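You operate a simulated robot arm through the tools that you are given. There is no shell and no other tool. Be economical: measure what you need, move in short steps, check, and stop when the job is done.

The job below is to be done with a simulated robot arm. You get a single attempt, and the scene is never put back.

TASK
Put the hose away and set the drain and boots sliders to clean.
Fine: hose valve shut before crank and nozzle; reel crank about half a turn back, nozzle in its holster.

The check looks at the end state, three seconds after you hand in, the way a careful person would. Anything else that was tipped, shoved, dropped, spilled or broken makes it a failure.

THE ROBOT
A 7-joint arm with a fingered hand on a trunk, on a base that drives. Base frame: it is fixed to the floor where the robot stands at the start and does not move with it; the origin is under the middle of the robot, x ahead of it, y to its left, z up. Units: mm, degrees, N and s.
With the tool pointing down near the work surface it reaches from about 100 to 680 mm from the robot's upright axis, wherever it stands. Its first joint turns from -69.0 to 172.0 degrees. Places, roughly: boots slider [700, -300, 1400]; cart slider [700, -300, 1500]; drain channel [0, -1400, 200]; drain slider [700, -300, 1400]; holster [400, -300, 700]; hose valve [700, -100, 800]; reel crank [400, -400, 900]; sink slider [700, -300, 1600]. Payload 3.4 kg.
Tool frame: the origin (TCP) lies between the finger pads and is the grasp point; the fingertips stand 25 mm ahead of it; z points along the fingers, y is the line along which they close. The gripper opens to 88 mm. The gripper's body begins 29 mm behind the TCP. The gripper is a hand of 4 fingers: y runs from the thumb to the fingers, the wrist lies at [-13, -97, -162] in the tool frame, and closing takes about 1.5 s.
Orientation is that of the tool frame in the base frame, as [roll, pitch, yaw] about the fixed x, y, z axes, in that order (R = Rz(yaw) Ry(pitch) Rx(roll)). With the fingers straight down and the wrist toward the robot, the tool's x, y and z point along [0, 1, 0], [1, 0, 0] and [0, 0, -1] of the base frame.

THE INTERFACE
- The arm moves only by the tool send_rows. Its argument "targets" is a list of rows, each an object (a shift or turn left out is 0, a gripper value left out holds the last) with "linear": the shift along the base's x, y, z in m, a list of three; "angular": the turn, a rotation vector about the base's x, y, z in degrees, a list of three; "gripper": the gripper command, from -1 (fully open) to 1 (shut), values between in proportion. In form: [{"linear": [tx, ty, tz], "angular": [ax, ay, az], "gripper": gripper}, ...]. A call has 1 to 10 rows; each row shifts and turns the commanded pose from where the row before left it. Each row takes 0.2 s and may step no farther than 50 mm and 8.6 degrees from the row before; otherwise, or with a gripper value out of range, the whole call is refused. Where a pose cannot be reached the arm comes as near as it can. A force on the tool above 80 N (or 10 N above the force at the start of the call, whichever is more), or a blocked arm, ends the call early, and 0.2 s more pass. Each finger travels about 108 mm/s and halts on what it meets, pressing with about 33 N; the grip force reading is that of the motor and also rises with nothing between the fingers. The clock runs only during rows and for 0.2 s after the last one: add rows that do not move to give the fingers time. The reply holds the time, the measured pose of the TCP, the force on the tool along the base axes, the opening and the grip force, in the units named above and with some noise, with the torque about the TCP (base axes, N m) and any sound that the robot's microphone picked up.
- Cameras (640 x 400 px; columns grow to the right, rows downward): "scene" is now at [141.2, -20.5, 1318.5]; the picture's right is [-0.21, -0.98, -0.00], its down [-0.35, 0.08, -0.93] and it looks along [0.91, -0.20, -0.36] (base axes); focal length 214 px, centre (320, 200). "wrist" rides on the gripper at [64, -83, -98] in the tool frame; the picture's right is [-0.62, 0.37, -0.69], its down [-0.71, -0.63, 0.30] and it looks along [-0.32, 0.68, 0.65] (tool axes); focal length 265 px, centre (320, 200). There is no depth. A picture from a camera that has moved, and an enlarged one, comes with that camera's place and axes in the base frame and with its lens.
- grab_frame(camera): a new picture of that camera. No time passes.
- slide_trunk(by): slides the trunk up (or, below 0, down) by that many mm; the arm and the scene camera ride with it, the base frame stays. It gives what a move gives, with no picture.
- drive_base(legs): drives the robot by 1 to 6 legs, each [ahead, left, turn to the left] in mm, mm and degrees, along the robot's own axes; the way and the turn of a leg run together, so that a leg with both is an arc; at most 1500 mm and 180 degrees a leg. The arm and the cameras ride along, it lands a little off, and it stops where it bumps. It gives what a move gives.
- set_grasp(shape): the hand has 4 fingers and takes this shape, open, in about a second: jaw (thumb against the fingers, like two jaws); tri (thumb and two fingers); tip (a fingertip pinch); poke (one finger out to press); point (the index stretched); flat (the hand flat); cup (the hand cupped); fist (a fist). The gripper value then closes the fingers along that shape, each until it touches; the sizes above hold for jaw. It gives what a move gives, with no picture.
- aim_head(pan, tilt): turns the head with the scene camera to pan (to the left, within 86 degrees either way) and tilt (down, from -29 to 69), counted from straight ahead of the robot. It gives what a move gives.
- zoom(camera, box): a new picture of the part [left, top, right, bottom] of that camera's present view, enlarged. No time passes.
- sign_off(): hands the job in; it is judged then, once.

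Work in short steps. Places have to be worked out from the pictures, the camera data and where the tool is seen: move nearer, look again, correct. Check each grasp and each placing, and mend what went wrong. You have 120 turns and 78 pictures in all, those below and enlarged ones among them. Open the gripper and draw the arm clear of the work before you hand the job in, unless the task says otherwise; then end with one line.

The tools are called as name(argument=value, ...) on one line, values as JSON. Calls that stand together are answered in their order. send_rows: Moves the arm, as the interface text tells. Its arguments: {"type":"object","properties":{"targets":{"type":"array","items":{"type":"object","properties":{"linear":{"type":"array","items":{"type":"number"}},"angular":{"type":"array","items":{"type":"number"}},"gripper":{"type":"number"}}}}},"required":["targets"]} The other tools are called the same way: slide_trunk (by) slides the trunk up or down; set_grasp (shape) gives the hand a shape; drive_base (legs) drives the base; aim_head (pan, tilt) turns the head that bears the scene camera; grab_frame (camera) takes a picture; zoom (camera, box) takes an enlarged picture of a part of a camera's view; sign_off () hands the job in.

At the start:

```text
time_s: 0.0
tool_pos: [468.7, -284.7, 1149.8]
orientation: [-179.9, 0.1, 89.9]
force: [0.5, -1.0, -0.7]
wrist_torque: [-0.04, 0.01, -0.03]
grip_width: 87.7
gripper_force: 0.1
shape: jaw
trunk travel left (down, up): [-600.0, 240.0]
robot x, y, heading: [5.1, -0.8, -0.0]
head pan, tilt: [-12.3, 20.8]
```

scene: 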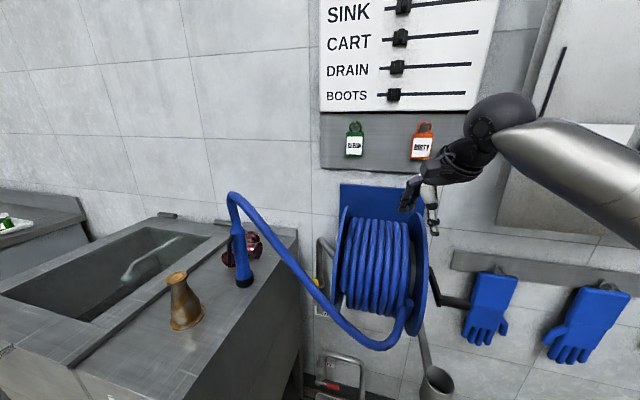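
wrist: 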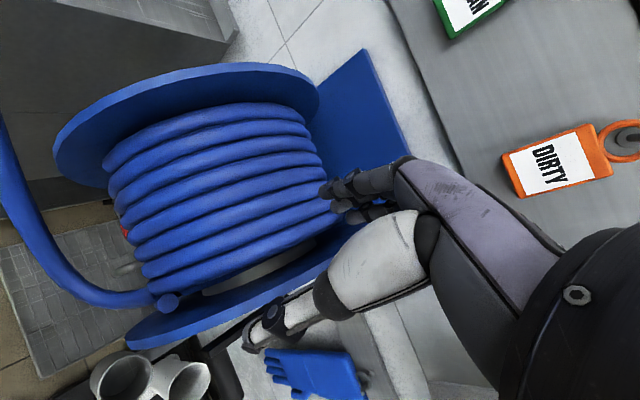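

The start pictures show the board with sliders, the reel, the nozzle standing on the counter and a valve behind it. I take enlarged looks first.

zoom(camera="scene", box=[310, 0, 510, 180])

zoom(camera="scene", box=[140, 180, 340, 340])

zoom(camera="scene", box=[300, 200, 500, 400])

```text
2.22 times, centred on (410, 90) of scene
camera zoom: at [141.2, -20.5, 1318.5], right [-0.21, -0.98, 0.0], down [-0.35, 0.08, -0.93], along [0.91, -0.2, -0.36], focal length 477 px, centre (120, 444)
```

zoom: 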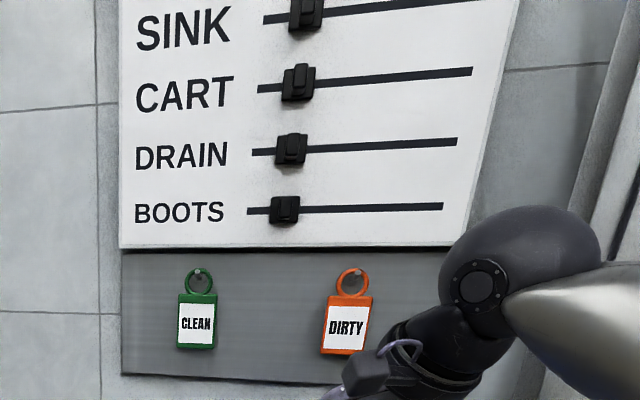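

```text
2.50 times, centred on (240, 260) of scene
camera zoom: at [141.2, -20.5, 1318.5], right [-0.21, -0.98, 0.0], down [-0.35, 0.08, -0.93], along [0.91, -0.2, -0.36], focal length 536 px, centre (520, 50)
```

zoom: 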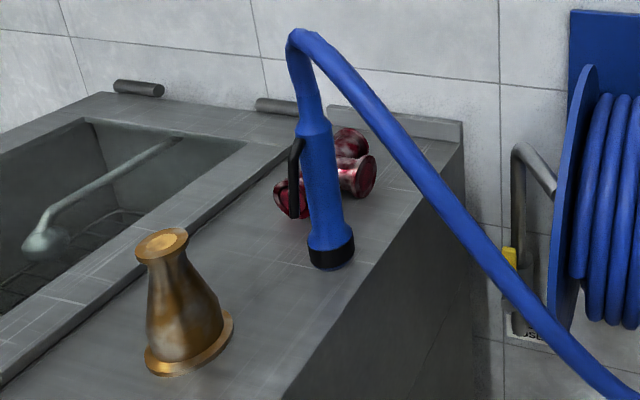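

```text
2.00 times, centred on (400, 300) of scene
camera zoom: at [141.2, -20.5, 1318.5], right [-0.21, -0.98, 0.0], down [-0.35, 0.08, -0.93], along [0.91, -0.2, -0.36], focal length 429 px, centre (160, 0)
```

zoom: 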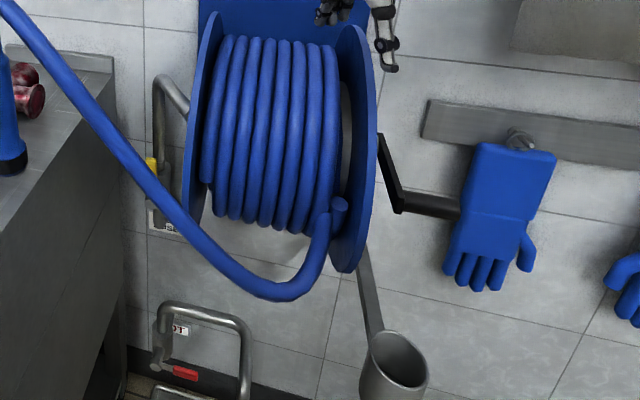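

I need the top of the board (column headings) and the valve's label.

aim_head(pan=-25, tilt=-5)

grab_frame(camera="scene")

aim_head(pan=-20, tilt=50)

grab_frame(camera="scene")

```text
time_s: 0.9
tool_pos: [469.1, -285.3, 1150.6]
orientation: [-180.0, -0.1, 90.0]
force: [0.0, -0.2, 0.2]
wrist_torque: [-0.02, -0.01, 0.02]
grip_width: 87.2
gripper_force: 0.2
shape: jaw
trunk travel left (down, up): [-600.0, 240.0]
robot x, y, heading: [1.6, 4.2, -0.1]
head pan, tilt: [-25.0, -5.0]
```

```text
72 pictures are left
camera scene: at [129.7, -37.6, 1359.8], right [-0.42, -0.91, 0.0], down [0.08, -0.04, -1.0], along [0.9, -0.42, 0.09], focal length 214 px, centre (320, 200)
```

scene: 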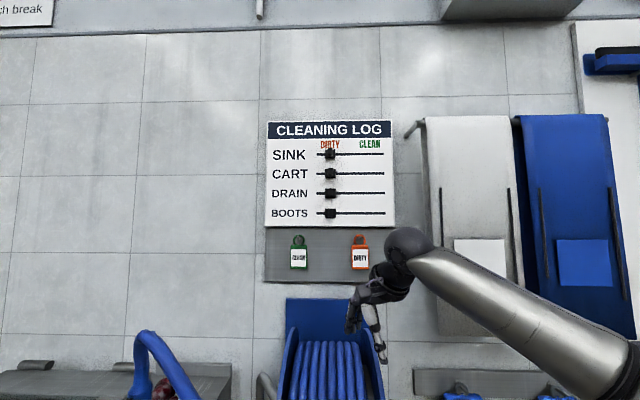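

```text
time_s: 2.1
tool_pos: [468.8, -284.4, 1150.7]
orientation: [180.0, 0.0, 89.9]
force: [0.2, -0.3, -0.1]
wrist_torque: [0.01, 0.03, -0.03]
grip_width: 87.8
gripper_force: 0.1
shape: jaw
trunk travel left (down, up): [-600.0, 240.0]
robot x, y, heading: [-0.5, 0.8, 0.0]
head pan, tilt: [-20.0, 50.0]
```

```text
71 pictures are left
camera scene: at [122.7, -27.0, 1274.3], right [-0.34, -0.94, 0.0], down [-0.72, 0.26, -0.64], along [0.6, -0.22, -0.77], focal length 214 px, centre (320, 200)
```

scene: 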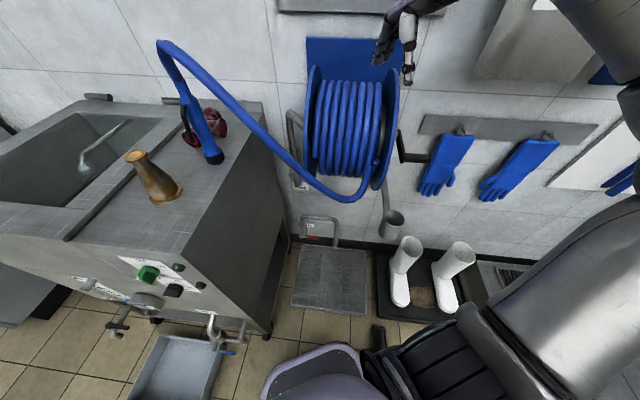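

CLEAN is the right side, so knobs must go to -y. Now a zoom on the valve and holster from here.

zoom(camera="scene", box=[270, 90, 430, 250])

zoom(camera="scene", box=[270, 100, 330, 200])

```text
2.50 times, centred on (350, 170) of scene
camera zoom: at [122.7, -27.0, 1274.3], right [-0.34, -0.94, 0.0], down [-0.72, 0.26, -0.64], along [0.6, -0.22, -0.77], focal length 536 px, centre (245, 275)
```

zoom: 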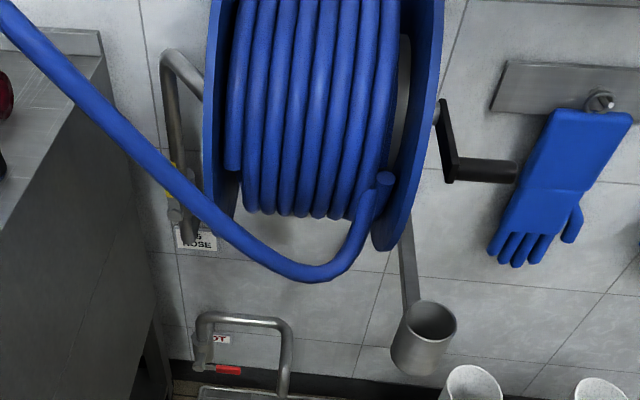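

```text
4.00 times, centred on (300, 150) of scene
camera zoom: at [122.7, -27.0, 1274.3], right [-0.34, -0.94, 0.0], down [-0.72, 0.26, -0.64], along [0.6, -0.22, -0.77], focal length 858 px, centre (400, 400)
```

zoom: 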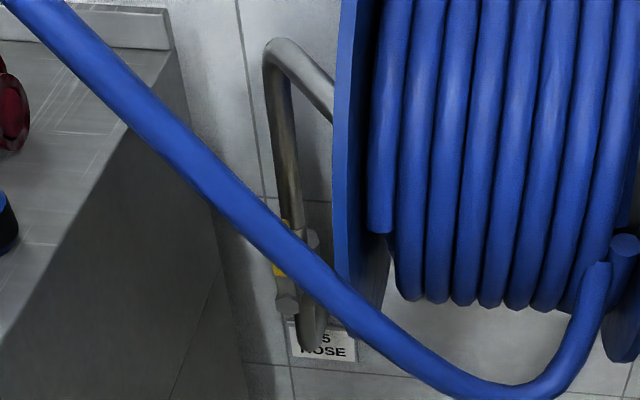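

I'll do the sliders first (they don't affect the hose order). Raise the trunk by 200 and look, which also gives a baseline.

slide_trunk(by=200)

aim_head(pan=-25, tilt=25)

grab_frame(camera="scene")

zoom(camera="scene", box=[230, 220, 350, 320])

grab_frame(camera="wrist")

```text
time_s: 4.3
tool_pos: [468.8, -284.5, 1349.7]
orientation: [-179.9, 0.0, 90.1]
force: [0.2, -0.2, -0.8]
wrist_torque: [0.01, 0.02, 0.0]
grip_width: 87.6
gripper_force: 0.1
shape: jaw
trunk travel left (down, up): [-800.0, 40.0]
robot x, y, heading: [-1.3, -0.7, 0.0]
head pan, tilt: [-20.0, 50.0]
```

```text
time_s: 5.2
tool_pos: [469.9, -283.3, 1350.0]
orientation: [-180.0, 0.1, 90.0]
force: [0.8, 0.6, -0.2]
wrist_torque: [0.01, 0.0, -0.01]
grip_width: 87.7
gripper_force: 0.0
shape: jaw
trunk travel left (down, up): [-800.0, 40.0]
robot x, y, heading: [3.6, 3.5, -0.2]
head pan, tilt: [-25.0, 25.0]
```

```text
68 pictures are left
camera scene: at [133.8, -39.5, 1511.7], right [-0.42, -0.91, 0.0], down [-0.38, 0.18, -0.91], along [0.82, -0.38, -0.42], focal length 214 px, centre (320, 200)
```

scene: 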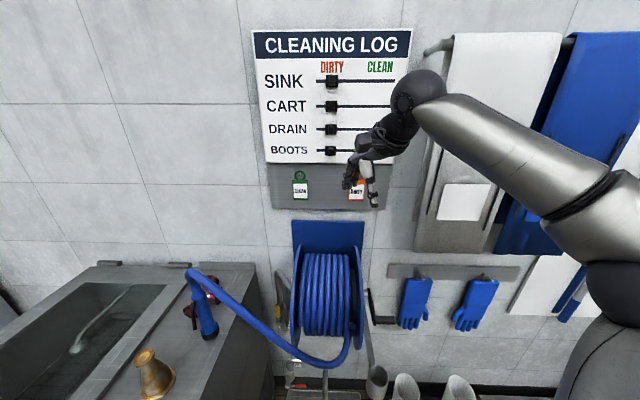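

```text
4.00 times, centred on (290, 270) of scene
camera zoom: at [133.8, -39.5, 1511.7], right [-0.42, -0.91, 0.0], down [-0.38, 0.18, -0.91], along [0.82, -0.38, -0.42], focal length 858 px, centre (440, -80)
```

zoom: 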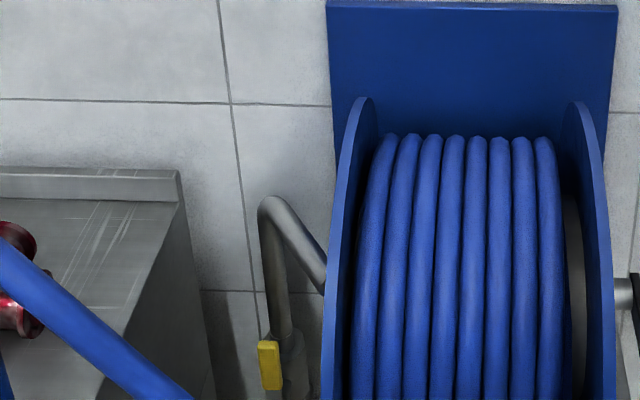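

```text
66 pictures are left
camera wrist: at [384.6, -220.3, 1447.6], right [0.37, -0.62, 0.69], down [-0.63, -0.71, -0.3], along [0.68, -0.32, -0.65], focal length 265 px, centre (320, 200)
```

wrist: 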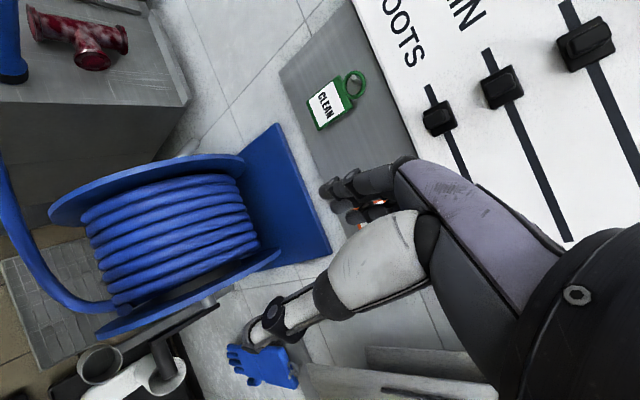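

Boots knob ≈ (704,-339,1376), drain knob ≈ (704,-339,1435); slots run to y≈-558. I set the poke shape and turn the fingers forward.

set_grasp(shape="poke")

send_rows(targets=[{"angular": [0, -8.5, 0], "linear": [-0.005, 0.01, 0]}, {"angular": [0, -8.5, 0], "linear": [-0.005, 0.01, 0]}, {"angular": [0, -8.5, 0], "linear": [-0.005, 0.01, 0]}, {"angular": [0, -8.5, 0], "linear": [-0.005, 0.01, 0]}, {"angular": [0, -8.5, 0]}, {"angular": [0, -8.5, 0]}, {"angular": [0, -8.5, 0]}, {"angular": [0, -8.5, 0]}, {"angular": [0, -8.5, 0]}, {"angular": [0, -8.5, 0]}])

send_rows(targets=[{"angular": [0, -5, 0], "gripper": -1}, {}])

grab_frame(camera="wrist")

grab_frame(camera="scene")

```text
time_s: 6.1
tool_pos: [468.3, -283.8, 1349.6]
orientation: [-179.9, 0.0, 90.0]
force: [-0.8, 0.6, 0.1]
wrist_torque: [-0.01, -0.01, 0.01]
grip_width: 0.0
gripper_force: 0.1
shape: poke
trunk travel left (down, up): [-800.0, 40.0]
robot x, y, heading: [0.5, -1.2, 0.2]
head pan, tilt: [-25.0, 25.0]
```

```text
time_s: 8.3
tool_pos: [408.8, -273.6, 1367.9]
orientation: [95.2, 0.1, 90.3]
force: [0.1, 0.4, -0.3]
wrist_torque: [0.03, -0.01, 0.03]
grip_width: 0.0
gripper_force: 0.1
shape: poke
out of reach, approached as far as the arm can: row 9, 10
trunk travel left (down, up): [-800.0, 40.0]
robot x, y, heading: [0.5, 3.2, -0.1]
head pan, tilt: [-25.0, 25.0]
```

```text
time_s: 8.9
tool_pos: [391.6, -286.5, 1372.7]
orientation: [90.1, 0.2, 90.3]
force: [0.0, -0.2, 0.0]
wrist_torque: [0.0, -0.01, 0.01]
grip_width: 0.0
gripper_force: 0.0
shape: poke
out of reach, approached as far as the arm can: row 1
trunk travel left (down, up): [-800.0, 40.0]
robot x, y, heading: [-0.4, -0.0, 0.1]
head pan, tilt: [-25.0, 25.0]
```

```text
65 pictures are left
camera wrist: at [290.7, -223.9, 1288.1], right [-0.69, -0.62, 0.37], down [0.3, -0.72, -0.63], along [0.66, -0.32, 0.68], focal length 265 px, centre (320, 200)
```

wrist: 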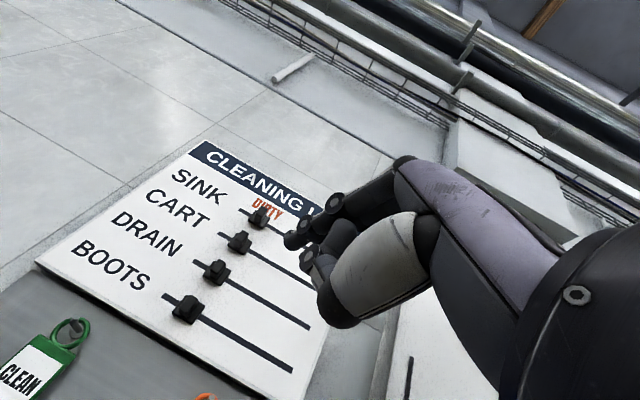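

```text
64 pictures are left
camera scene: at [134.4, -39.0, 1511.7], right [-0.42, -0.91, 0.0], down [-0.38, 0.18, -0.91], along [0.82, -0.38, -0.42], focal length 214 px, centre (320, 200)
```

scene: 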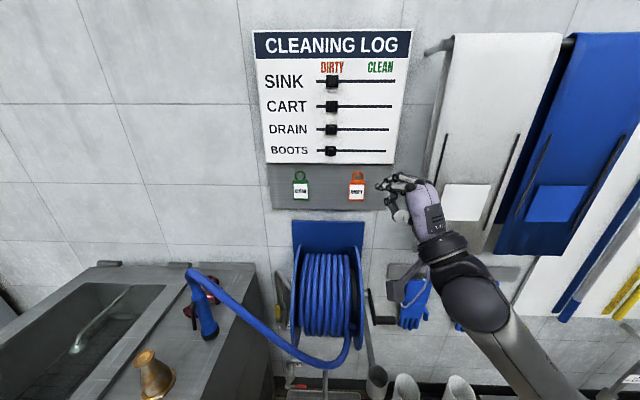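

The index points forward now; the arm is awkward this close in, so I move forward and re-read the pose.

send_rows(targets=[{"linear": [0.04, 0, 0]}, {"linear": [0.04, 0, 0]}, {"linear": [0.03, 0, 0]}, {}])

```text
time_s: 9.9
tool_pos: [427.6, -337.3, 1386.0]
orientation: [90.3, 0.2, 90.2]
force: [0.0, 0.2, -0.1]
wrist_torque: [0.01, 0.02, 0.01]
grip_width: 0.1
gripper_force: 0.1
shape: poke
out of reach, approached as far as the arm can: row 1, 2, 3
trunk travel left (down, up): [-800.0, 40.0]
robot x, y, heading: [0.0, 0.2, -0.1]
head pan, tilt: [-25.0, 25.0]
```

The arm is short of the commanded pose in this roll, so I roll the hand about its pointing axis to bring the wrist to the right side and see if reach improves.

send_rows(targets=[{"angular": [-8.5, 0, 0]}, {"angular": [-8.5, 0, 0]}, {"angular": [-8.5, 0, 0]}, {"angular": [-8.5, 0, 0]}, {"angular": [-8.5, 0, 0]}, {}])

```text
time_s: 11.3
tool_pos: [425.4, -338.3, 1385.9]
orientation: [89.9, 42.7, 90.1]
force: [-0.9, -0.3, 0.5]
wrist_torque: [0.02, 0.0, -0.01]
grip_width: 0.0
gripper_force: 0.0
shape: poke
trunk travel left (down, up): [-800.0, 40.0]
robot x, y, heading: [0.8, -0.8, -0.2]
head pan, tilt: [-25.0, 25.0]
```

That cured it (no out of reach). Now left and forward toward the boots knob's left side, stopping well short.

send_rows(targets=[{"linear": [0.04, 0.02, 0]}, {"linear": [0.04, 0.02, 0]}, {"linear": [0.04, 0, -0.005]}, {"linear": [0.04, 0, -0.005]}, {}])

grab_frame(camera="wrist")

zoom(camera="scene", box=[240, 20, 480, 260])

```text
time_s: 12.5
tool_pos: [587.1, -299.8, 1374.7]
orientation: [90.0, 42.5, 90.0]
force: [0.0, -0.6, 1.1]
wrist_torque: [-0.03, 0.0, 0.01]
grip_width: 0.1
gripper_force: 0.0
shape: poke
trunk travel left (down, up): [-800.0, 40.0]
robot x, y, heading: [0.1, -0.7, 0.1]
head pan, tilt: [-25.0, 25.0]
```

```text
63 pictures are left
camera wrist: at [488.4, -308.1, 1269.3], right [-0.69, -0.21, 0.69], down [0.3, -0.95, 0.02], along [0.65, 0.22, 0.72], focal length 265 px, centre (320, 200)
```

wrist: 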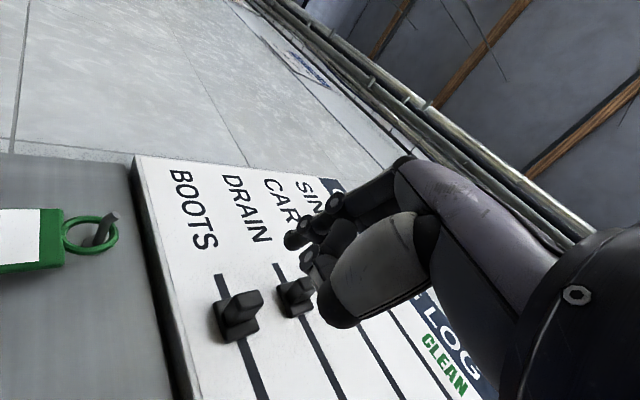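

```text
1.67 times, centred on (360, 140) of scene
camera zoom: at [132.9, -40.3, 1511.9], right [-0.42, -0.91, 0.0], down [-0.38, 0.18, -0.91], along [0.82, -0.38, -0.42], focal length 358 px, centre (253, 300)
```

zoom: 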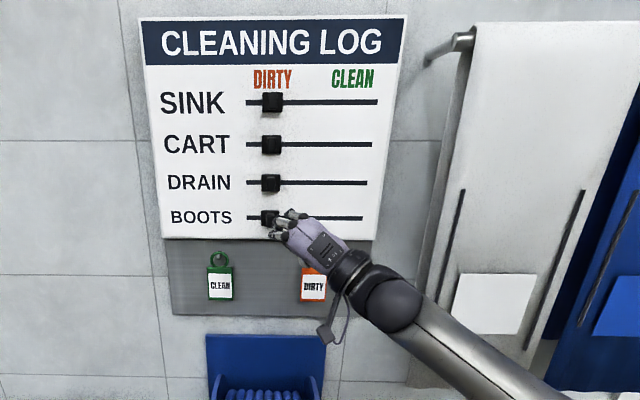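

Knob estimate (704,-337,1378) confirmed; index tip lies about y=-292, left of the knob. Advance 55 mm and look.

send_rows(targets=[{"linear": [0.03, 0.0, 0.004]}, {"linear": [0.025, 0, 0.004]}, {}])

grab_frame(camera="wrist")

zoom(camera="scene", box=[290, 80, 410, 200])

```text
time_s: 13.3
tool_pos: [642.1, -297.9, 1382.2]
orientation: [89.9, 42.5, 90.0]
force: [-0.8, -0.2, -0.3]
wrist_torque: [-0.02, 0.02, 0.02]
grip_width: 0.0
gripper_force: 0.1
shape: poke
trunk travel left (down, up): [-800.0, 40.0]
robot x, y, heading: [-3.0, -2.1, 0.0]
head pan, tilt: [-25.0, 25.0]
```

```text
61 pictures are left
camera wrist: at [543.4, -307.1, 1277.1], right [-0.69, -0.21, 0.69], down [0.3, -0.95, 0.02], along [0.65, 0.22, 0.72], focal length 265 px, centre (320, 200)
```

wrist: 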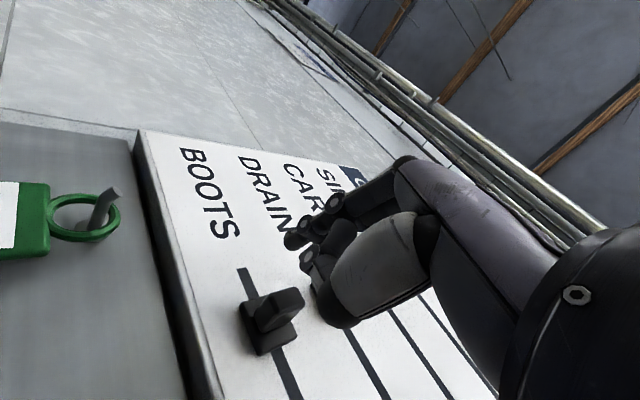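

```text
3.33 times, centred on (350, 140) of scene
camera zoom: at [133.4, -40.0, 1511.8], right [-0.42, -0.91, 0.0], down [-0.38, 0.18, -0.91], along [0.82, -0.38, -0.42], focal length 715 px, centre (220, 400)
```

zoom: 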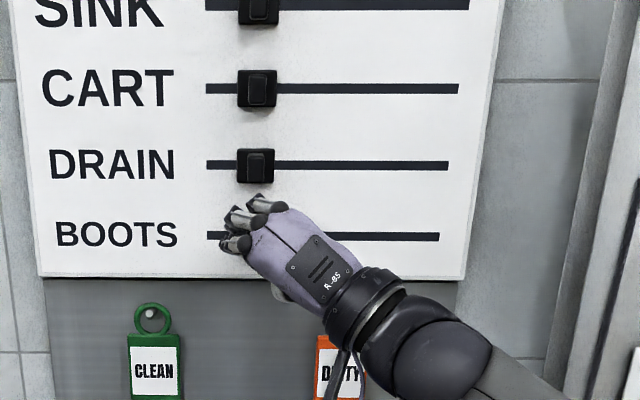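

The index tip is about (667,-300,1380), left of the boots knob. Advance another 25 mm so the tip is beside the knob, then check.

send_rows(targets=[{"linear": [0.015, 0.0, -0.002]}, {"linear": [0.013, 0, -0.002]}, {}])

grab_frame(camera="wrist")

```text
time_s: 14.1
tool_pos: [670.1, -298.2, 1379.6]
orientation: [89.9, 42.5, 89.9]
force: [0.0, -0.7, -0.3]
wrist_torque: [-0.02, 0.02, -0.04]
grip_width: 0.1
gripper_force: 0.1
shape: poke
trunk travel left (down, up): [-800.0, 40.0]
robot x, y, heading: [2.5, -2.3, 0.0]
head pan, tilt: [-25.0, 25.0]
```

```text
59 pictures are left
camera wrist: at [571.4, -306.9, 1273.3], right [-0.69, -0.21, 0.69], down [0.3, -0.95, 0.02], along [0.65, 0.22, 0.72], focal length 265 px, centre (320, 200)
```

wrist: 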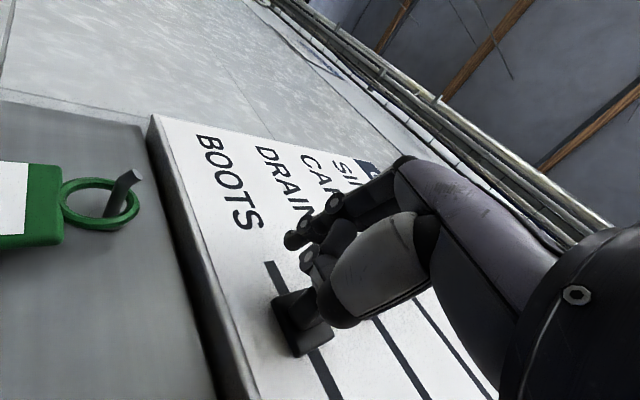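

The tip is alongside; I go 8 mm deeper and start pushing right.

send_rows(targets=[{"linear": [0.008, 0.0, -0.003]}, {"linear": [0, -0.02, 0]}, {"linear": [0, -0.02, 0]}, {"linear": [0, -0.02, 0]}, {}])

grab_frame(camera="wrist")

```text
time_s: 15.3
tool_pos: [666.4, -345.1, 1383.7]
orientation: [89.3, 43.1, 90.2]
force: [-39.7, 31.6, -24.0]
wrist_torque: [0.04, -0.32, 0.56]
grip_width: 0.0
gripper_force: 0.0
shape: poke
trunk travel left (down, up): [-800.0, 40.0]
robot x, y, heading: [-1.0, 2.0, -0.1]
head pan, tilt: [-25.0, 25.0]
```

```text
58 pictures are left
camera wrist: at [568.6, -355.1, 1276.8], right [-0.7, -0.21, 0.69], down [0.32, -0.95, 0.03], along [0.65, 0.24, 0.73], focal length 265 px, centre (320, 200)
```

wrist: 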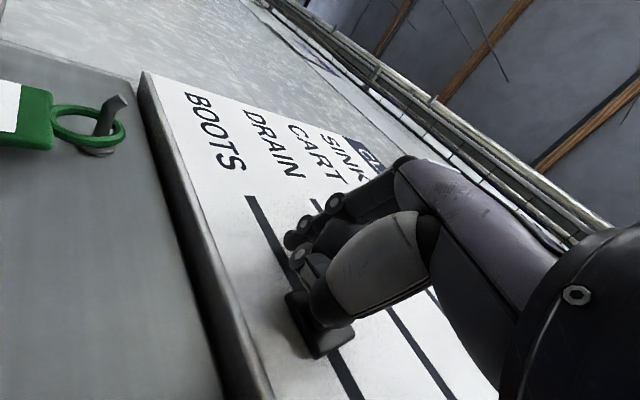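

The knob is moving (now about y=-390), but I'm pressing on the board a bit. Back off a few mm and keep pushing right.

send_rows(targets=[{"linear": [-0.003, -0.01, -0.003]}, {"linear": [-0.001, -0.02, 0]}, {"linear": [0, -0.02, 0]}, {"linear": [0, -0.02, 0]}, {}])

grab_frame(camera="wrist")

```text
time_s: 16.2
tool_pos: [656.5, -382.3, 1384.4]
orientation: [88.7, 43.7, 92.1]
force: [-43.0, 35.2, -9.1]
wrist_torque: [-0.49, -0.8, 1.63]
grip_width: 0.0
gripper_force: 0.0
shape: poke
trunk travel left (down, up): [-800.0, 40.0]
robot x, y, heading: [-3.2, 3.6, 0.1]
head pan, tilt: [-25.0, 25.0]
stopped in row 4: the force on the tool passed its limit at 84 N (the readings are from after the stop); the commanded pose is now the measured one
```

```text
57 pictures are left
camera wrist: at [559.3, -398.2, 1277.8], right [-0.69, -0.23, 0.68], down [0.35, -0.94, 0.04], along [0.63, 0.27, 0.73], focal length 265 px, centre (320, 200)
```

wrist: 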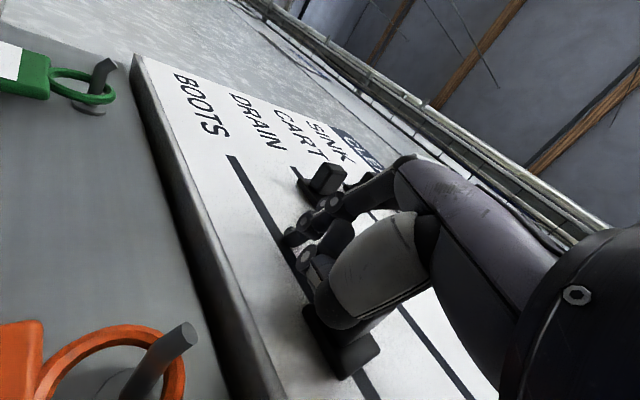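

The boots knob is now about y=-445. Ease back a little and push on in small steps.

send_rows(targets=[{"linear": [-0.006, 0.004, -0.002]}, {"linear": [0, -0.015, 0], "angular": [0, 0, -1.5]}, {"linear": [0, -0.015, 0]}, {"linear": [0, -0.015, 0]}, {"linear": [0, -0.015, 0]}, {}])

grab_frame(camera="wrist")

zoom(camera="scene", box=[250, 40, 450, 220])

```text
time_s: 17.2
tool_pos: [647.8, -403.9, 1385.7]
orientation: [88.1, 44.3, 91.6]
force: [-44.7, 41.4, -7.5]
wrist_torque: [-0.36, -1.07, 1.89]
grip_width: 0.0
gripper_force: 0.1
shape: poke
out of reach, approached as far as the arm can: row 4
trunk travel left (down, up): [-800.0, 40.0]
robot x, y, heading: [-2.4, -0.1, 0.3]
head pan, tilt: [-25.0, 25.0]
stopped in row 4: the force on the tool passed its limit at 84 N (the readings are from after the stop); the commanded pose is now the measured one
```

```text
56 pictures are left
camera wrist: at [551.9, -421.0, 1277.5], right [-0.7, -0.22, 0.68], down [0.35, -0.93, 0.06], along [0.62, 0.28, 0.73], focal length 265 px, centre (320, 200)
```

wrist: 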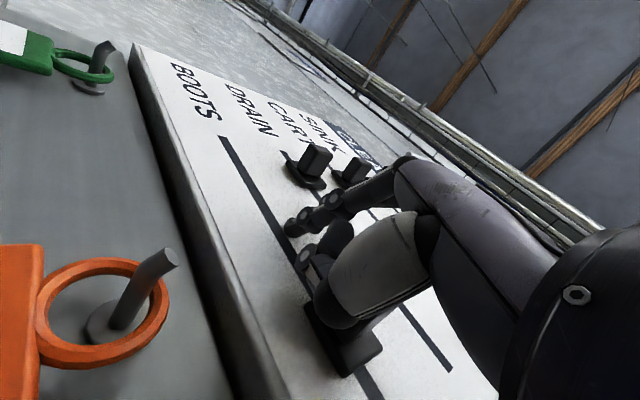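

```text
2.22 times, centred on (350, 130) of scene
camera zoom: at [110.9, -22.4, 1514.0], right [-0.42, -0.91, 0.0], down [-0.37, 0.17, -0.91], along [0.83, -0.39, -0.41], focal length 477 px, centre (253, 356)
```

zoom: 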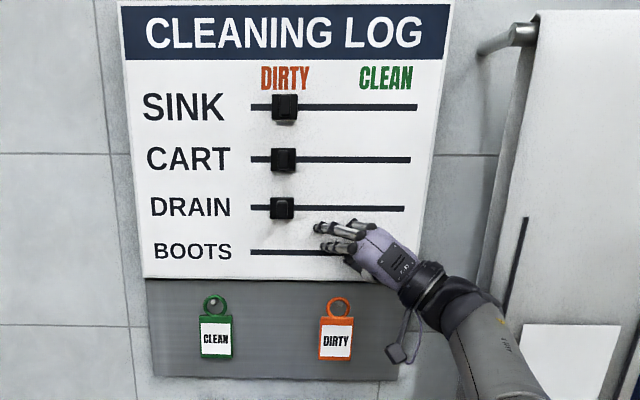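

The knob is about y=-469 now, but the arm's near its reach and the trunk is being pushed. I back off and look at the floor before strafing right.

send_rows(targets=[{"linear": [-0.01, 0.012, 0]}, {"linear": [-0.04, 0.0, 0]}, {"linear": [-0.04, 0.0, 0]}, {"linear": [-0.04, 0.0, 0]}, {}])

aim_head(pan=-50, tilt=65)

grab_frame(camera="scene")

```text
time_s: 18.4
tool_pos: [538.7, -414.8, 1366.3]
orientation: [90.0, 43.3, 91.4]
force: [0.5, -0.1, -1.0]
wrist_torque: [-0.01, 0.01, 0.0]
grip_width: 0.1
gripper_force: 0.1
shape: poke
trunk travel left (down, up): [-800.0, 40.0]
robot x, y, heading: [-5.9, 1.1, -0.1]
head pan, tilt: [-25.0, 25.0]
```

```text
time_s: 19.4
tool_pos: [537.6, -413.7, 1368.0]
orientation: [89.9, 43.3, 91.4]
force: [-0.2, 0.7, 1.1]
wrist_torque: [-0.01, -0.01, 0.01]
grip_width: 0.0
gripper_force: 0.2
shape: poke
trunk travel left (down, up): [-800.0, 40.0]
robot x, y, heading: [0.4, 0.9, 0.2]
head pan, tilt: [-50.0, 65.0]
```

```text
54 pictures are left
camera scene: at [88.7, -46.3, 1456.2], right [-0.76, -0.64, 0.0], down [-0.58, 0.69, -0.42], along [0.27, -0.32, -0.91], focal length 214 px, centre (320, 200)
```

scene: 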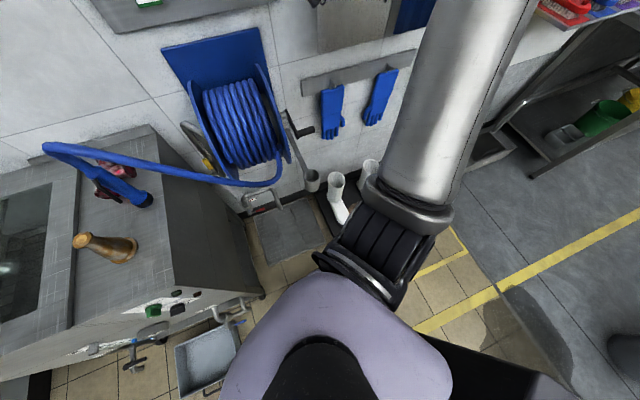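

The floor to the right of the robot looks clear (boots tray starts about x=300+). Strafe right 170 mm.

drive_base(legs=[[0, -170, 0]])

aim_head(pan=-20, tilt=20)

grab_frame(camera="scene")

```text
time_s: 20.5
tool_pos: [538.4, -494.7, 1367.5]
orientation: [89.8, 43.1, 91.6]
force: [0.4, 0.1, 0.3]
wrist_torque: [0.01, 0.01, 0.07]
grip_width: 0.0
gripper_force: 0.0
shape: poke
trunk travel left (down, up): [-800.0, 40.0]
robot x, y, heading: [-3.1, -75.4, 0.2]
head pan, tilt: [-50.0, 65.0]
stopped in leg 1: the robot was blocked; the commanded pose is now the measured one
```

```text
time_s: 21.6
tool_pos: [537.1, -490.4, 1367.9]
orientation: [89.8, 43.4, 91.6]
force: [0.4, 0.3, 0.4]
wrist_torque: [0.01, 0.04, 0.02]
grip_width: 0.0
gripper_force: 0.1
shape: poke
trunk travel left (down, up): [-800.0, 40.0]
robot x, y, heading: [1.1, -76.2, 0.3]
head pan, tilt: [-20.0, 20.0]
```

```text
53 pictures are left
camera scene: at [137.4, -108.7, 1519.8], right [-0.34, -0.94, 0.0], down [-0.32, 0.12, -0.94], along [0.88, -0.32, -0.34], focal length 214 px, centre (320, 200)
```

scene: 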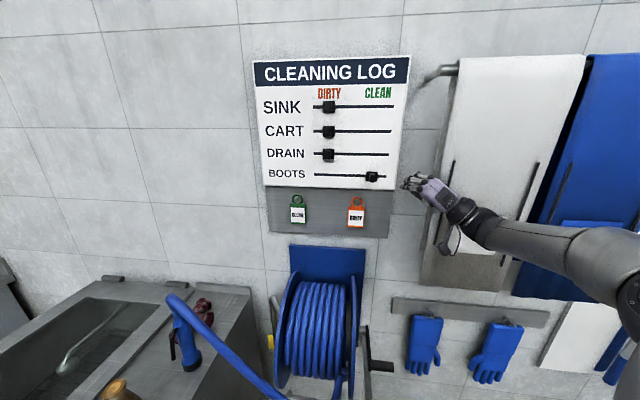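

The boots knob now sits right under CLEAN (y≈-492), mirroring the dirty position; that explains the hard stop. Zoom to confirm.

zoom(camera="scene", box=[250, 50, 420, 200])

```text
2.67 times, centred on (335, 125) of scene
camera zoom: at [137.4, -108.7, 1519.8], right [-0.34, -0.94, 0.0], down [-0.32, 0.12, -0.94], along [0.88, -0.32, -0.34], focal length 572 px, centre (280, 400)
```

zoom: 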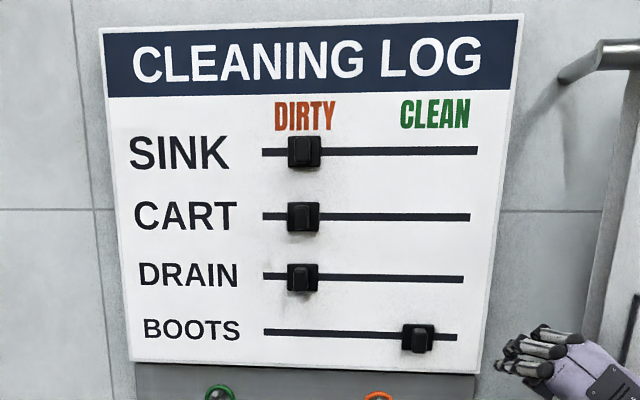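

Boots is at its stop. Now repeat for drain, 59 mm higher: go to the left side of the drain knob.

send_rows(targets=[{"linear": [0, 0.04, 0.025]}, {"linear": [0, 0.04, 0.025]}, {"linear": [0, 0.04, 0.023]}, {"linear": [0.01, 0.04, 0]}, {"linear": [0.02, 0.035, 0]}, {"linear": [0.03, 0, 0]}, {"linear": [0.03, 0, 0]}, {}])

grab_frame(camera="wrist")

```text
time_s: 23.4
tool_pos: [627.4, -293.9, 1442.5]
orientation: [89.7, 43.4, 91.5]
force: [0.1, -0.3, 0.5]
wrist_torque: [0.01, 0.02, 0.02]
grip_width: 0.1
gripper_force: 0.0
shape: poke
trunk travel left (down, up): [-800.0, 40.0]
robot x, y, heading: [0.9, -77.6, -0.1]
head pan, tilt: [-20.0, 20.0]
```

```text
51 pictures are left
camera wrist: at [528.5, -307.9, 1336.2], right [-0.69, -0.22, 0.69], down [0.33, -0.94, 0.03], along [0.64, 0.25, 0.72], focal length 265 px, centre (320, 200)
```

wrist: 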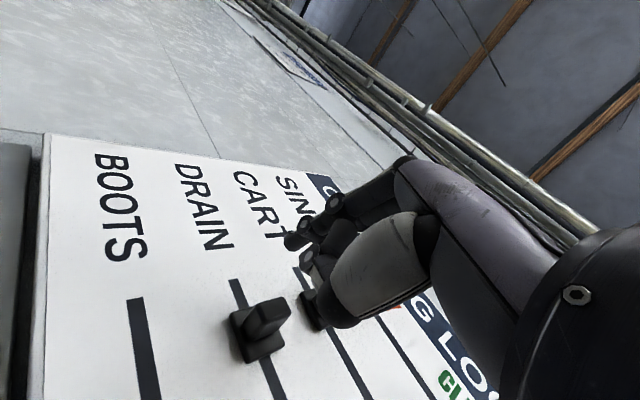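

Same relative view as with boots. Advance to x≈664, slightly lower, and push right in steps.

send_rows(targets=[{"linear": [0.02, 0, -0.002]}, {"linear": [0.018, 0, -0.003]}, {"linear": [0, -0.02, 0]}, {"linear": [0, -0.02, 0]}, {"linear": [0, -0.02, 0]}, {}])

grab_frame(camera="wrist")

```text
time_s: 24.9
tool_pos: [653.9, -347.3, 1442.9]
orientation: [89.1, 43.6, 91.3]
force: [-24.6, 12.3, -3.8]
wrist_torque: [0.2, 0.36, -0.16]
grip_width: 0.0
gripper_force: 0.0
shape: poke
trunk travel left (down, up): [-800.0, 40.0]
robot x, y, heading: [-6.7, -73.9, 0.1]
head pan, tilt: [-20.0, 20.0]
```

```text
50 pictures are left
camera wrist: at [556.6, -362.4, 1337.2], right [-0.69, -0.22, 0.69], down [0.33, -0.94, 0.04], along [0.64, 0.26, 0.73], focal length 265 px, centre (320, 200)
```

wrist: 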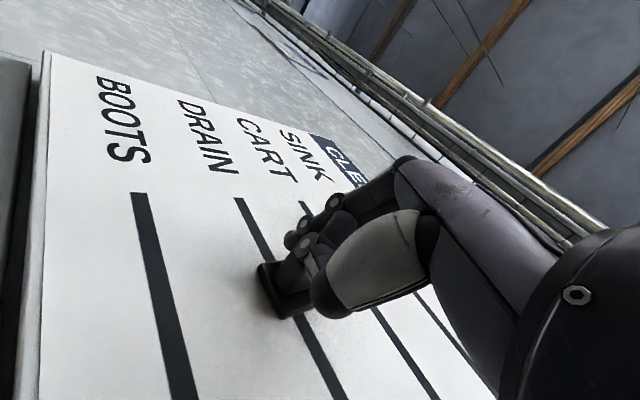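

The drain knob has moved to about y=-368. Continue pushing.

send_rows(targets=[{"linear": [0, -0.02, -0.004]}, {"linear": [0, -0.02, 0]}, {"linear": [0, -0.02, 0]}, {}])

grab_frame(camera="wrist")

```text
time_s: 25.9
tool_pos: [638.6, -398.1, 1450.2]
orientation: [87.9, 44.3, 91.1]
force: [-66.9, 37.0, -16.7]
wrist_torque: [0.46, 0.9, 0.22]
grip_width: 0.1
gripper_force: 0.1
shape: poke
trunk travel left (down, up): [-800.0, 40.0]
robot x, y, heading: [-2.8, -75.6, -0.1]
head pan, tilt: [-20.0, 20.0]
```

```text
49 pictures are left
camera wrist: at [542.9, -413.6, 1341.3], right [-0.7, -0.22, 0.68], down [0.34, -0.94, 0.06], along [0.62, 0.27, 0.73], focal length 265 px, centre (320, 200)
```

wrist: 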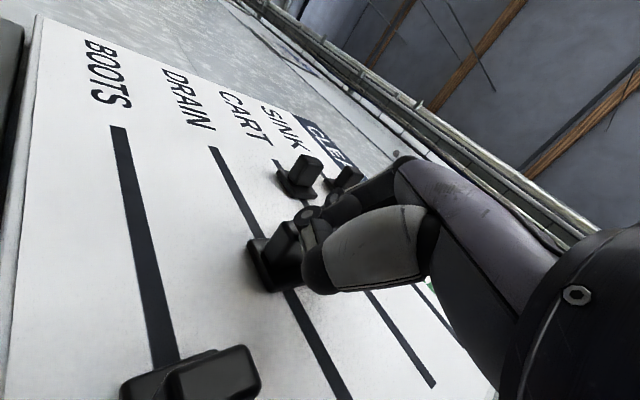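

The finger is riding on the knob with a high wall-ward force. I retract and re-place it deeper to the knob's left.

send_rows(targets=[{"linear": [-0.02, 0.01, -0.004]}, {"linear": [-0.02, 0.02, -0.004]}, {"linear": [0, 0.03, 0]}, {}])

grab_frame(camera="wrist")

zoom(camera="scene", box=[250, 50, 420, 200])

```text
time_s: 26.9
tool_pos: [627.9, -356.1, 1422.3]
orientation: [89.8, 43.4, 91.4]
force: [-1.4, 0.0, -0.4]
wrist_torque: [-0.02, -0.01, 0.02]
grip_width: 0.0
gripper_force: 0.1
shape: poke
trunk travel left (down, up): [-800.0, 40.0]
robot x, y, heading: [-0.6, -78.3, 0.1]
head pan, tilt: [-20.0, 20.0]
```

```text
48 pictures are left
camera wrist: at [528.7, -369.8, 1316.9], right [-0.69, -0.22, 0.69], down [0.33, -0.94, 0.03], along [0.65, 0.25, 0.72], focal length 265 px, centre (320, 200)
```

wrist: 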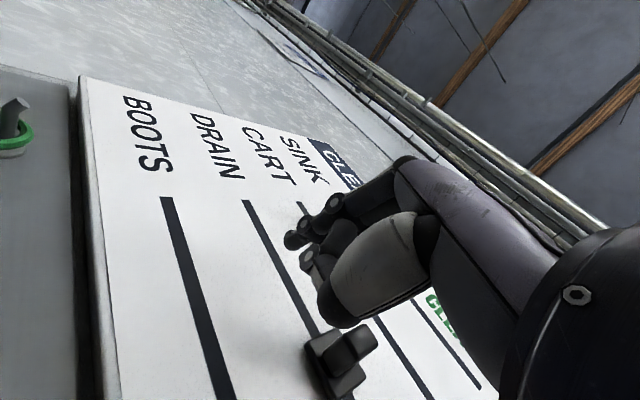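

```text
2.67 times, centred on (335, 125) of scene
camera zoom: at [138.7, -110.0, 1519.7], right [-0.34, -0.94, 0.0], down [-0.32, 0.12, -0.94], along [0.88, -0.32, -0.34], focal length 572 px, centre (280, 400)
```

zoom: 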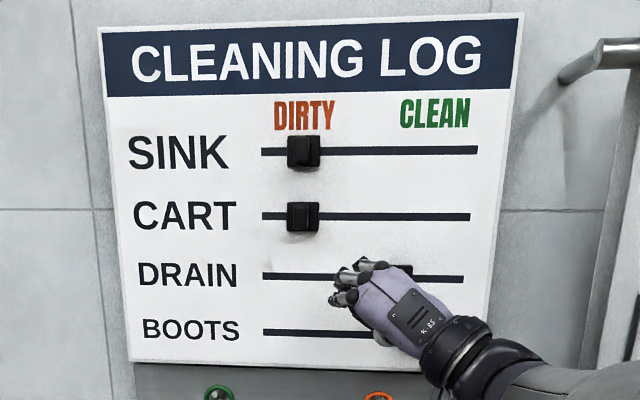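

The wall turns out to be angled ~24° to the robot's x axis (right along the wall = (-0.41,-0.91)), which explains the forces; drain is ~96 of ~127 mm along. I retract, yaw the hand to face the wall squarely, and look.

send_rows(targets=[{"linear": [-0.03, 0.015, 0.005]}, {"angular": [0, 0, -8.5]}, {"angular": [0, 0, -8.5]}, {"angular": [0, 0, -8]}, {"linear": [0.01, -0.015, 0.008]}, {}])

grab_frame(camera="wrist")

zoom(camera="scene", box=[250, 50, 420, 200])

```text
time_s: 28.2
tool_pos: [605.2, -352.4, 1438.3]
orientation: [89.8, 43.3, 66.5]
force: [-0.4, 0.1, 0.5]
wrist_torque: [0.02, 0.0, -0.03]
grip_width: 0.0
gripper_force: 0.0
shape: poke
trunk travel left (down, up): [-800.0, 40.0]
robot x, y, heading: [-4.7, -74.0, -0.1]
head pan, tilt: [-20.0, 20.0]
```

```text
46 pictures are left
camera wrist: at [510.5, -324.0, 1331.9], right [-0.72, 0.09, 0.69], down [-0.1, -0.99, 0.03], along [0.69, -0.04, 0.72], focal length 265 px, centre (320, 200)
```

wrist: 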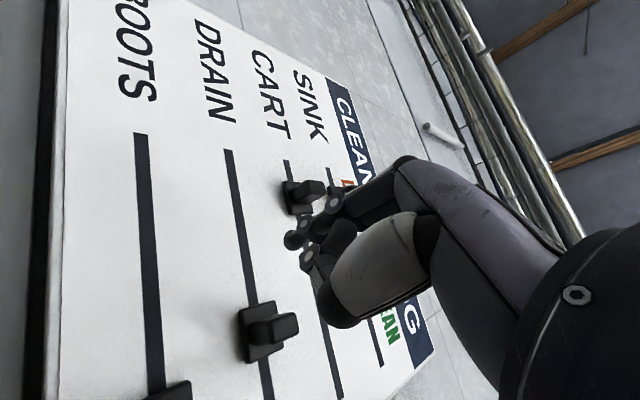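

```text
2.67 times, centred on (335, 125) of scene
camera zoom: at [136.6, -107.0, 1520.0], right [-0.34, -0.94, 0.0], down [-0.32, 0.12, -0.94], along [0.88, -0.32, -0.34], focal length 572 px, centre (280, 400)
```

zoom: 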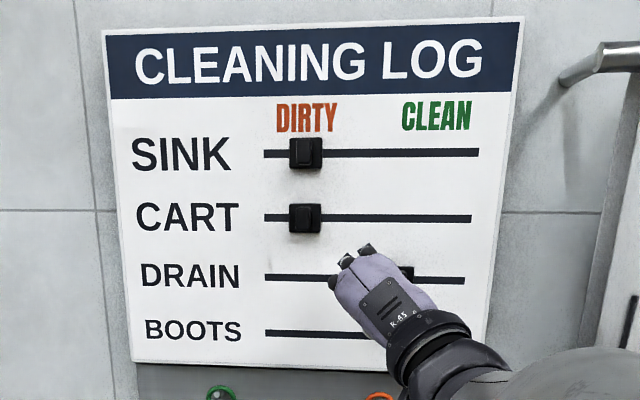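

Drain knob at s≈100 mm of 127. Advance 48 mm along the wall normal left of it, then push along the wall direction.

send_rows(targets=[{"linear": [0.022, -0.01, 0]}, {"linear": [0.022, -0.01, 0]}, {}])

grab_frame(camera="wrist")

```text
time_s: 29.1
tool_pos: [650.7, -374.2, 1438.0]
orientation: [89.7, 43.4, 66.5]
force: [-2.3, 3.0, 1.0]
wrist_torque: [-0.03, 0.0, 0.01]
grip_width: 0.0
gripper_force: 0.1
shape: poke
trunk travel left (down, up): [-800.0, 40.0]
robot x, y, heading: [2.3, -73.7, 0.1]
head pan, tilt: [-20.0, 20.0]
```

```text
44 pictures are left
camera wrist: at [555.6, -345.2, 1331.6], right [-0.72, 0.09, 0.69], down [-0.1, -0.99, 0.03], along [0.69, -0.04, 0.72], focal length 265 px, centre (320, 200)
```

wrist: 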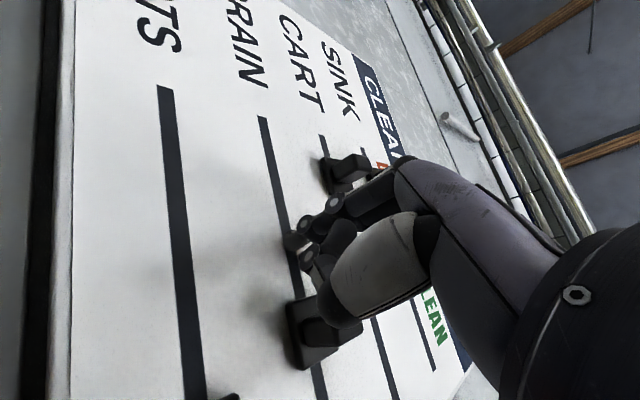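

The tip is on the drain slot, just left of the knob. Push along the wall to the right.

send_rows(targets=[{"linear": [-0.0072, -0.0137, 0]}, {"linear": [-0.0062, -0.0137, 0]}, {"linear": [-0.0062, -0.0137, 0]}, {}])

grab_frame(camera="wrist")

```text
time_s: 30.1
tool_pos: [632.1, -412.1, 1436.9]
orientation: [89.9, 43.6, 66.8]
force: [0.6, 5.6, -1.0]
wrist_torque: [0.07, 0.01, 0.0]
grip_width: 0.0
gripper_force: 0.2
shape: poke
trunk travel left (down, up): [-800.0, 40.0]
robot x, y, heading: [2.8, -75.8, -0.1]
head pan, tilt: [-20.0, 20.0]
```

```text
43 pictures are left
camera wrist: at [535.5, -383.6, 1331.0], right [-0.72, 0.09, 0.69], down [-0.1, -0.99, 0.04], along [0.69, -0.04, 0.72], focal length 265 px, centre (320, 200)
```

wrist: 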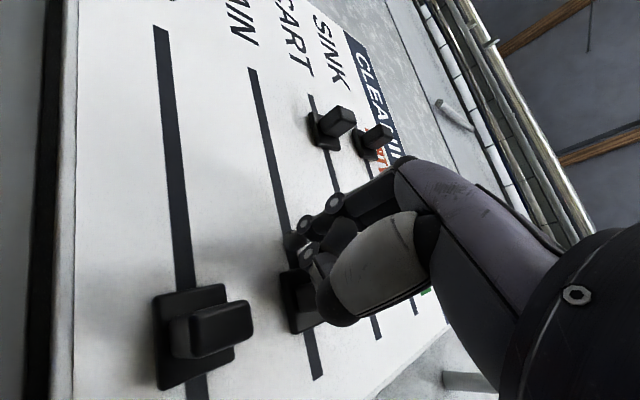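

It slides easily. Push a bit more until it stops.

send_rows(targets=[{"linear": [-0.0062, -0.0137, 0]}, {"linear": [-0.0041, -0.009, 0]}, {}])

send_rows(targets=[{"linear": [0.006, 0.015, 0]}, {"linear": [-0.04, 0.018, 0]}, {"linear": [-0.04, 0.018, 0]}, {"linear": [0, -0.045, 0]}, {"linear": [0, -0.045, 0]}, {}])

zoom(camera="scene", box=[250, 50, 420, 200])

```text
time_s: 30.9
tool_pos: [629.0, -416.6, 1438.4]
orientation: [89.9, 44.2, 67.3]
force: [6.8, 37.4, -10.6]
wrist_torque: [0.12, 0.09, 0.4]
grip_width: 0.0
gripper_force: 0.1
shape: poke
trunk travel left (down, up): [-800.0, 40.0]
robot x, y, heading: [-3.9, -76.6, 0.3]
head pan, tilt: [-20.0, 20.0]
```

```text
time_s: 32.2
tool_pos: [546.1, -474.2, 1438.1]
orientation: [89.8, 43.4, 66.5]
force: [0.5, 0.1, -0.2]
wrist_torque: [-0.01, 0.02, 0.0]
grip_width: 0.0
gripper_force: 0.1
shape: poke
trunk travel left (down, up): [-800.0, 40.0]
robot x, y, heading: [-1.3, -77.7, -0.0]
head pan, tilt: [-20.0, 20.0]
```

```text
2.67 times, centred on (335, 125) of scene
camera zoom: at [137.8, -105.9, 1519.9], right [-0.34, -0.94, 0.0], down [-0.32, 0.11, -0.94], along [0.88, -0.32, -0.34], focal length 572 px, centre (280, 400)
```

zoom: 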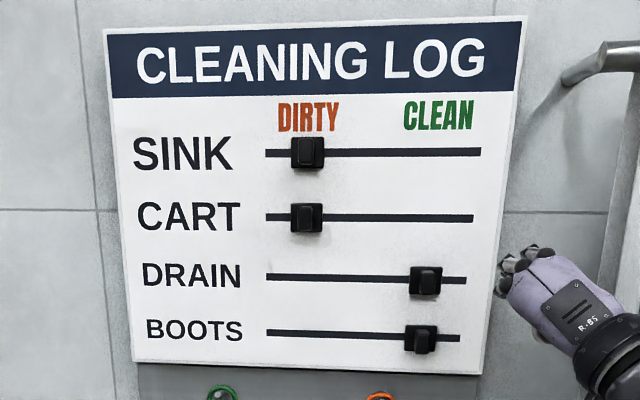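

Both sliders are at CLEAN. Next the hose valve, around (682,-123,819), below counter height in the gap by the reel. I pull the arm in, strafe back left, and lower the trunk to look through the gap.

send_rows(targets=[{"linear": [-0.04, 0.04, -0.01]}, {"linear": [-0.04, 0.04, -0.01]}, {"linear": [-0.03, 0.04, 0]}, {"linear": [-0.02, 0.04, 0]}, {"linear": [-0.02, 0.03, 0]}, {}])

drive_base(legs=[[0, 85, 0]])

slide_trunk(by=-300)

aim_head(pan=-15, tilt=30)

grab_frame(camera="scene")

```text
refused: row 1 steps farther than a row can; nothing moved
```

```text
time_s: 33.3
tool_pos: [546.8, -391.6, 1438.1]
orientation: [89.7, 43.4, 66.4]
force: [0.6, 0.2, -0.2]
wrist_torque: [-0.03, 0.01, -0.03]
grip_width: 0.0
gripper_force: 0.0
shape: poke
trunk travel left (down, up): [-800.0, 40.0]
robot x, y, heading: [-1.9, 7.2, 0.4]
head pan, tilt: [-20.0, 20.0]
```

```text
time_s: 36.3
tool_pos: [545.7, -390.9, 1137.3]
orientation: [89.9, 43.4, 66.6]
force: [-0.2, -0.8, 0.1]
wrist_torque: [0.01, 0.03, -0.01]
grip_width: 0.1
gripper_force: 0.0
shape: poke
trunk travel left (down, up): [-500.0, 340.0]
robot x, y, heading: [-3.5, 6.8, 0.4]
head pan, tilt: [-20.0, 20.0]
```

```text
time_s: 37.0
tool_pos: [546.1, -390.5, 1136.5]
orientation: [89.8, 43.3, 66.4]
force: [-1.3, -0.7, -0.2]
wrist_torque: [0.01, 0.01, -0.01]
grip_width: 0.1
gripper_force: 0.1
shape: poke
trunk travel left (down, up): [-500.0, 340.0]
robot x, y, heading: [-1.9, 9.5, 0.2]
head pan, tilt: [-15.0, 30.0]
```

```text
41 pictures are left
camera scene: at [137.0, -14.5, 1203.9], right [-0.26, -0.97, 0.0], down [-0.48, 0.13, -0.87], along [0.84, -0.22, -0.5], focal length 214 px, centre (320, 200)
```

scene: 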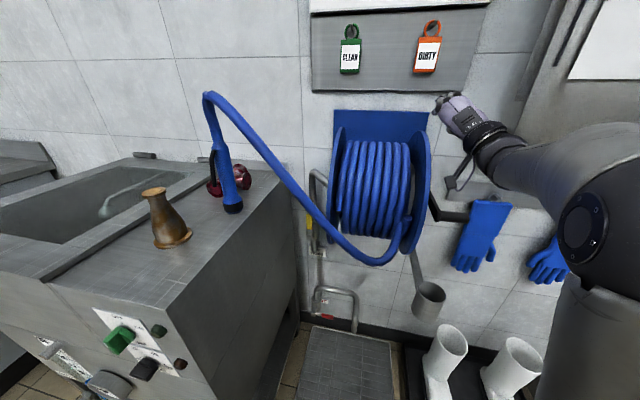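

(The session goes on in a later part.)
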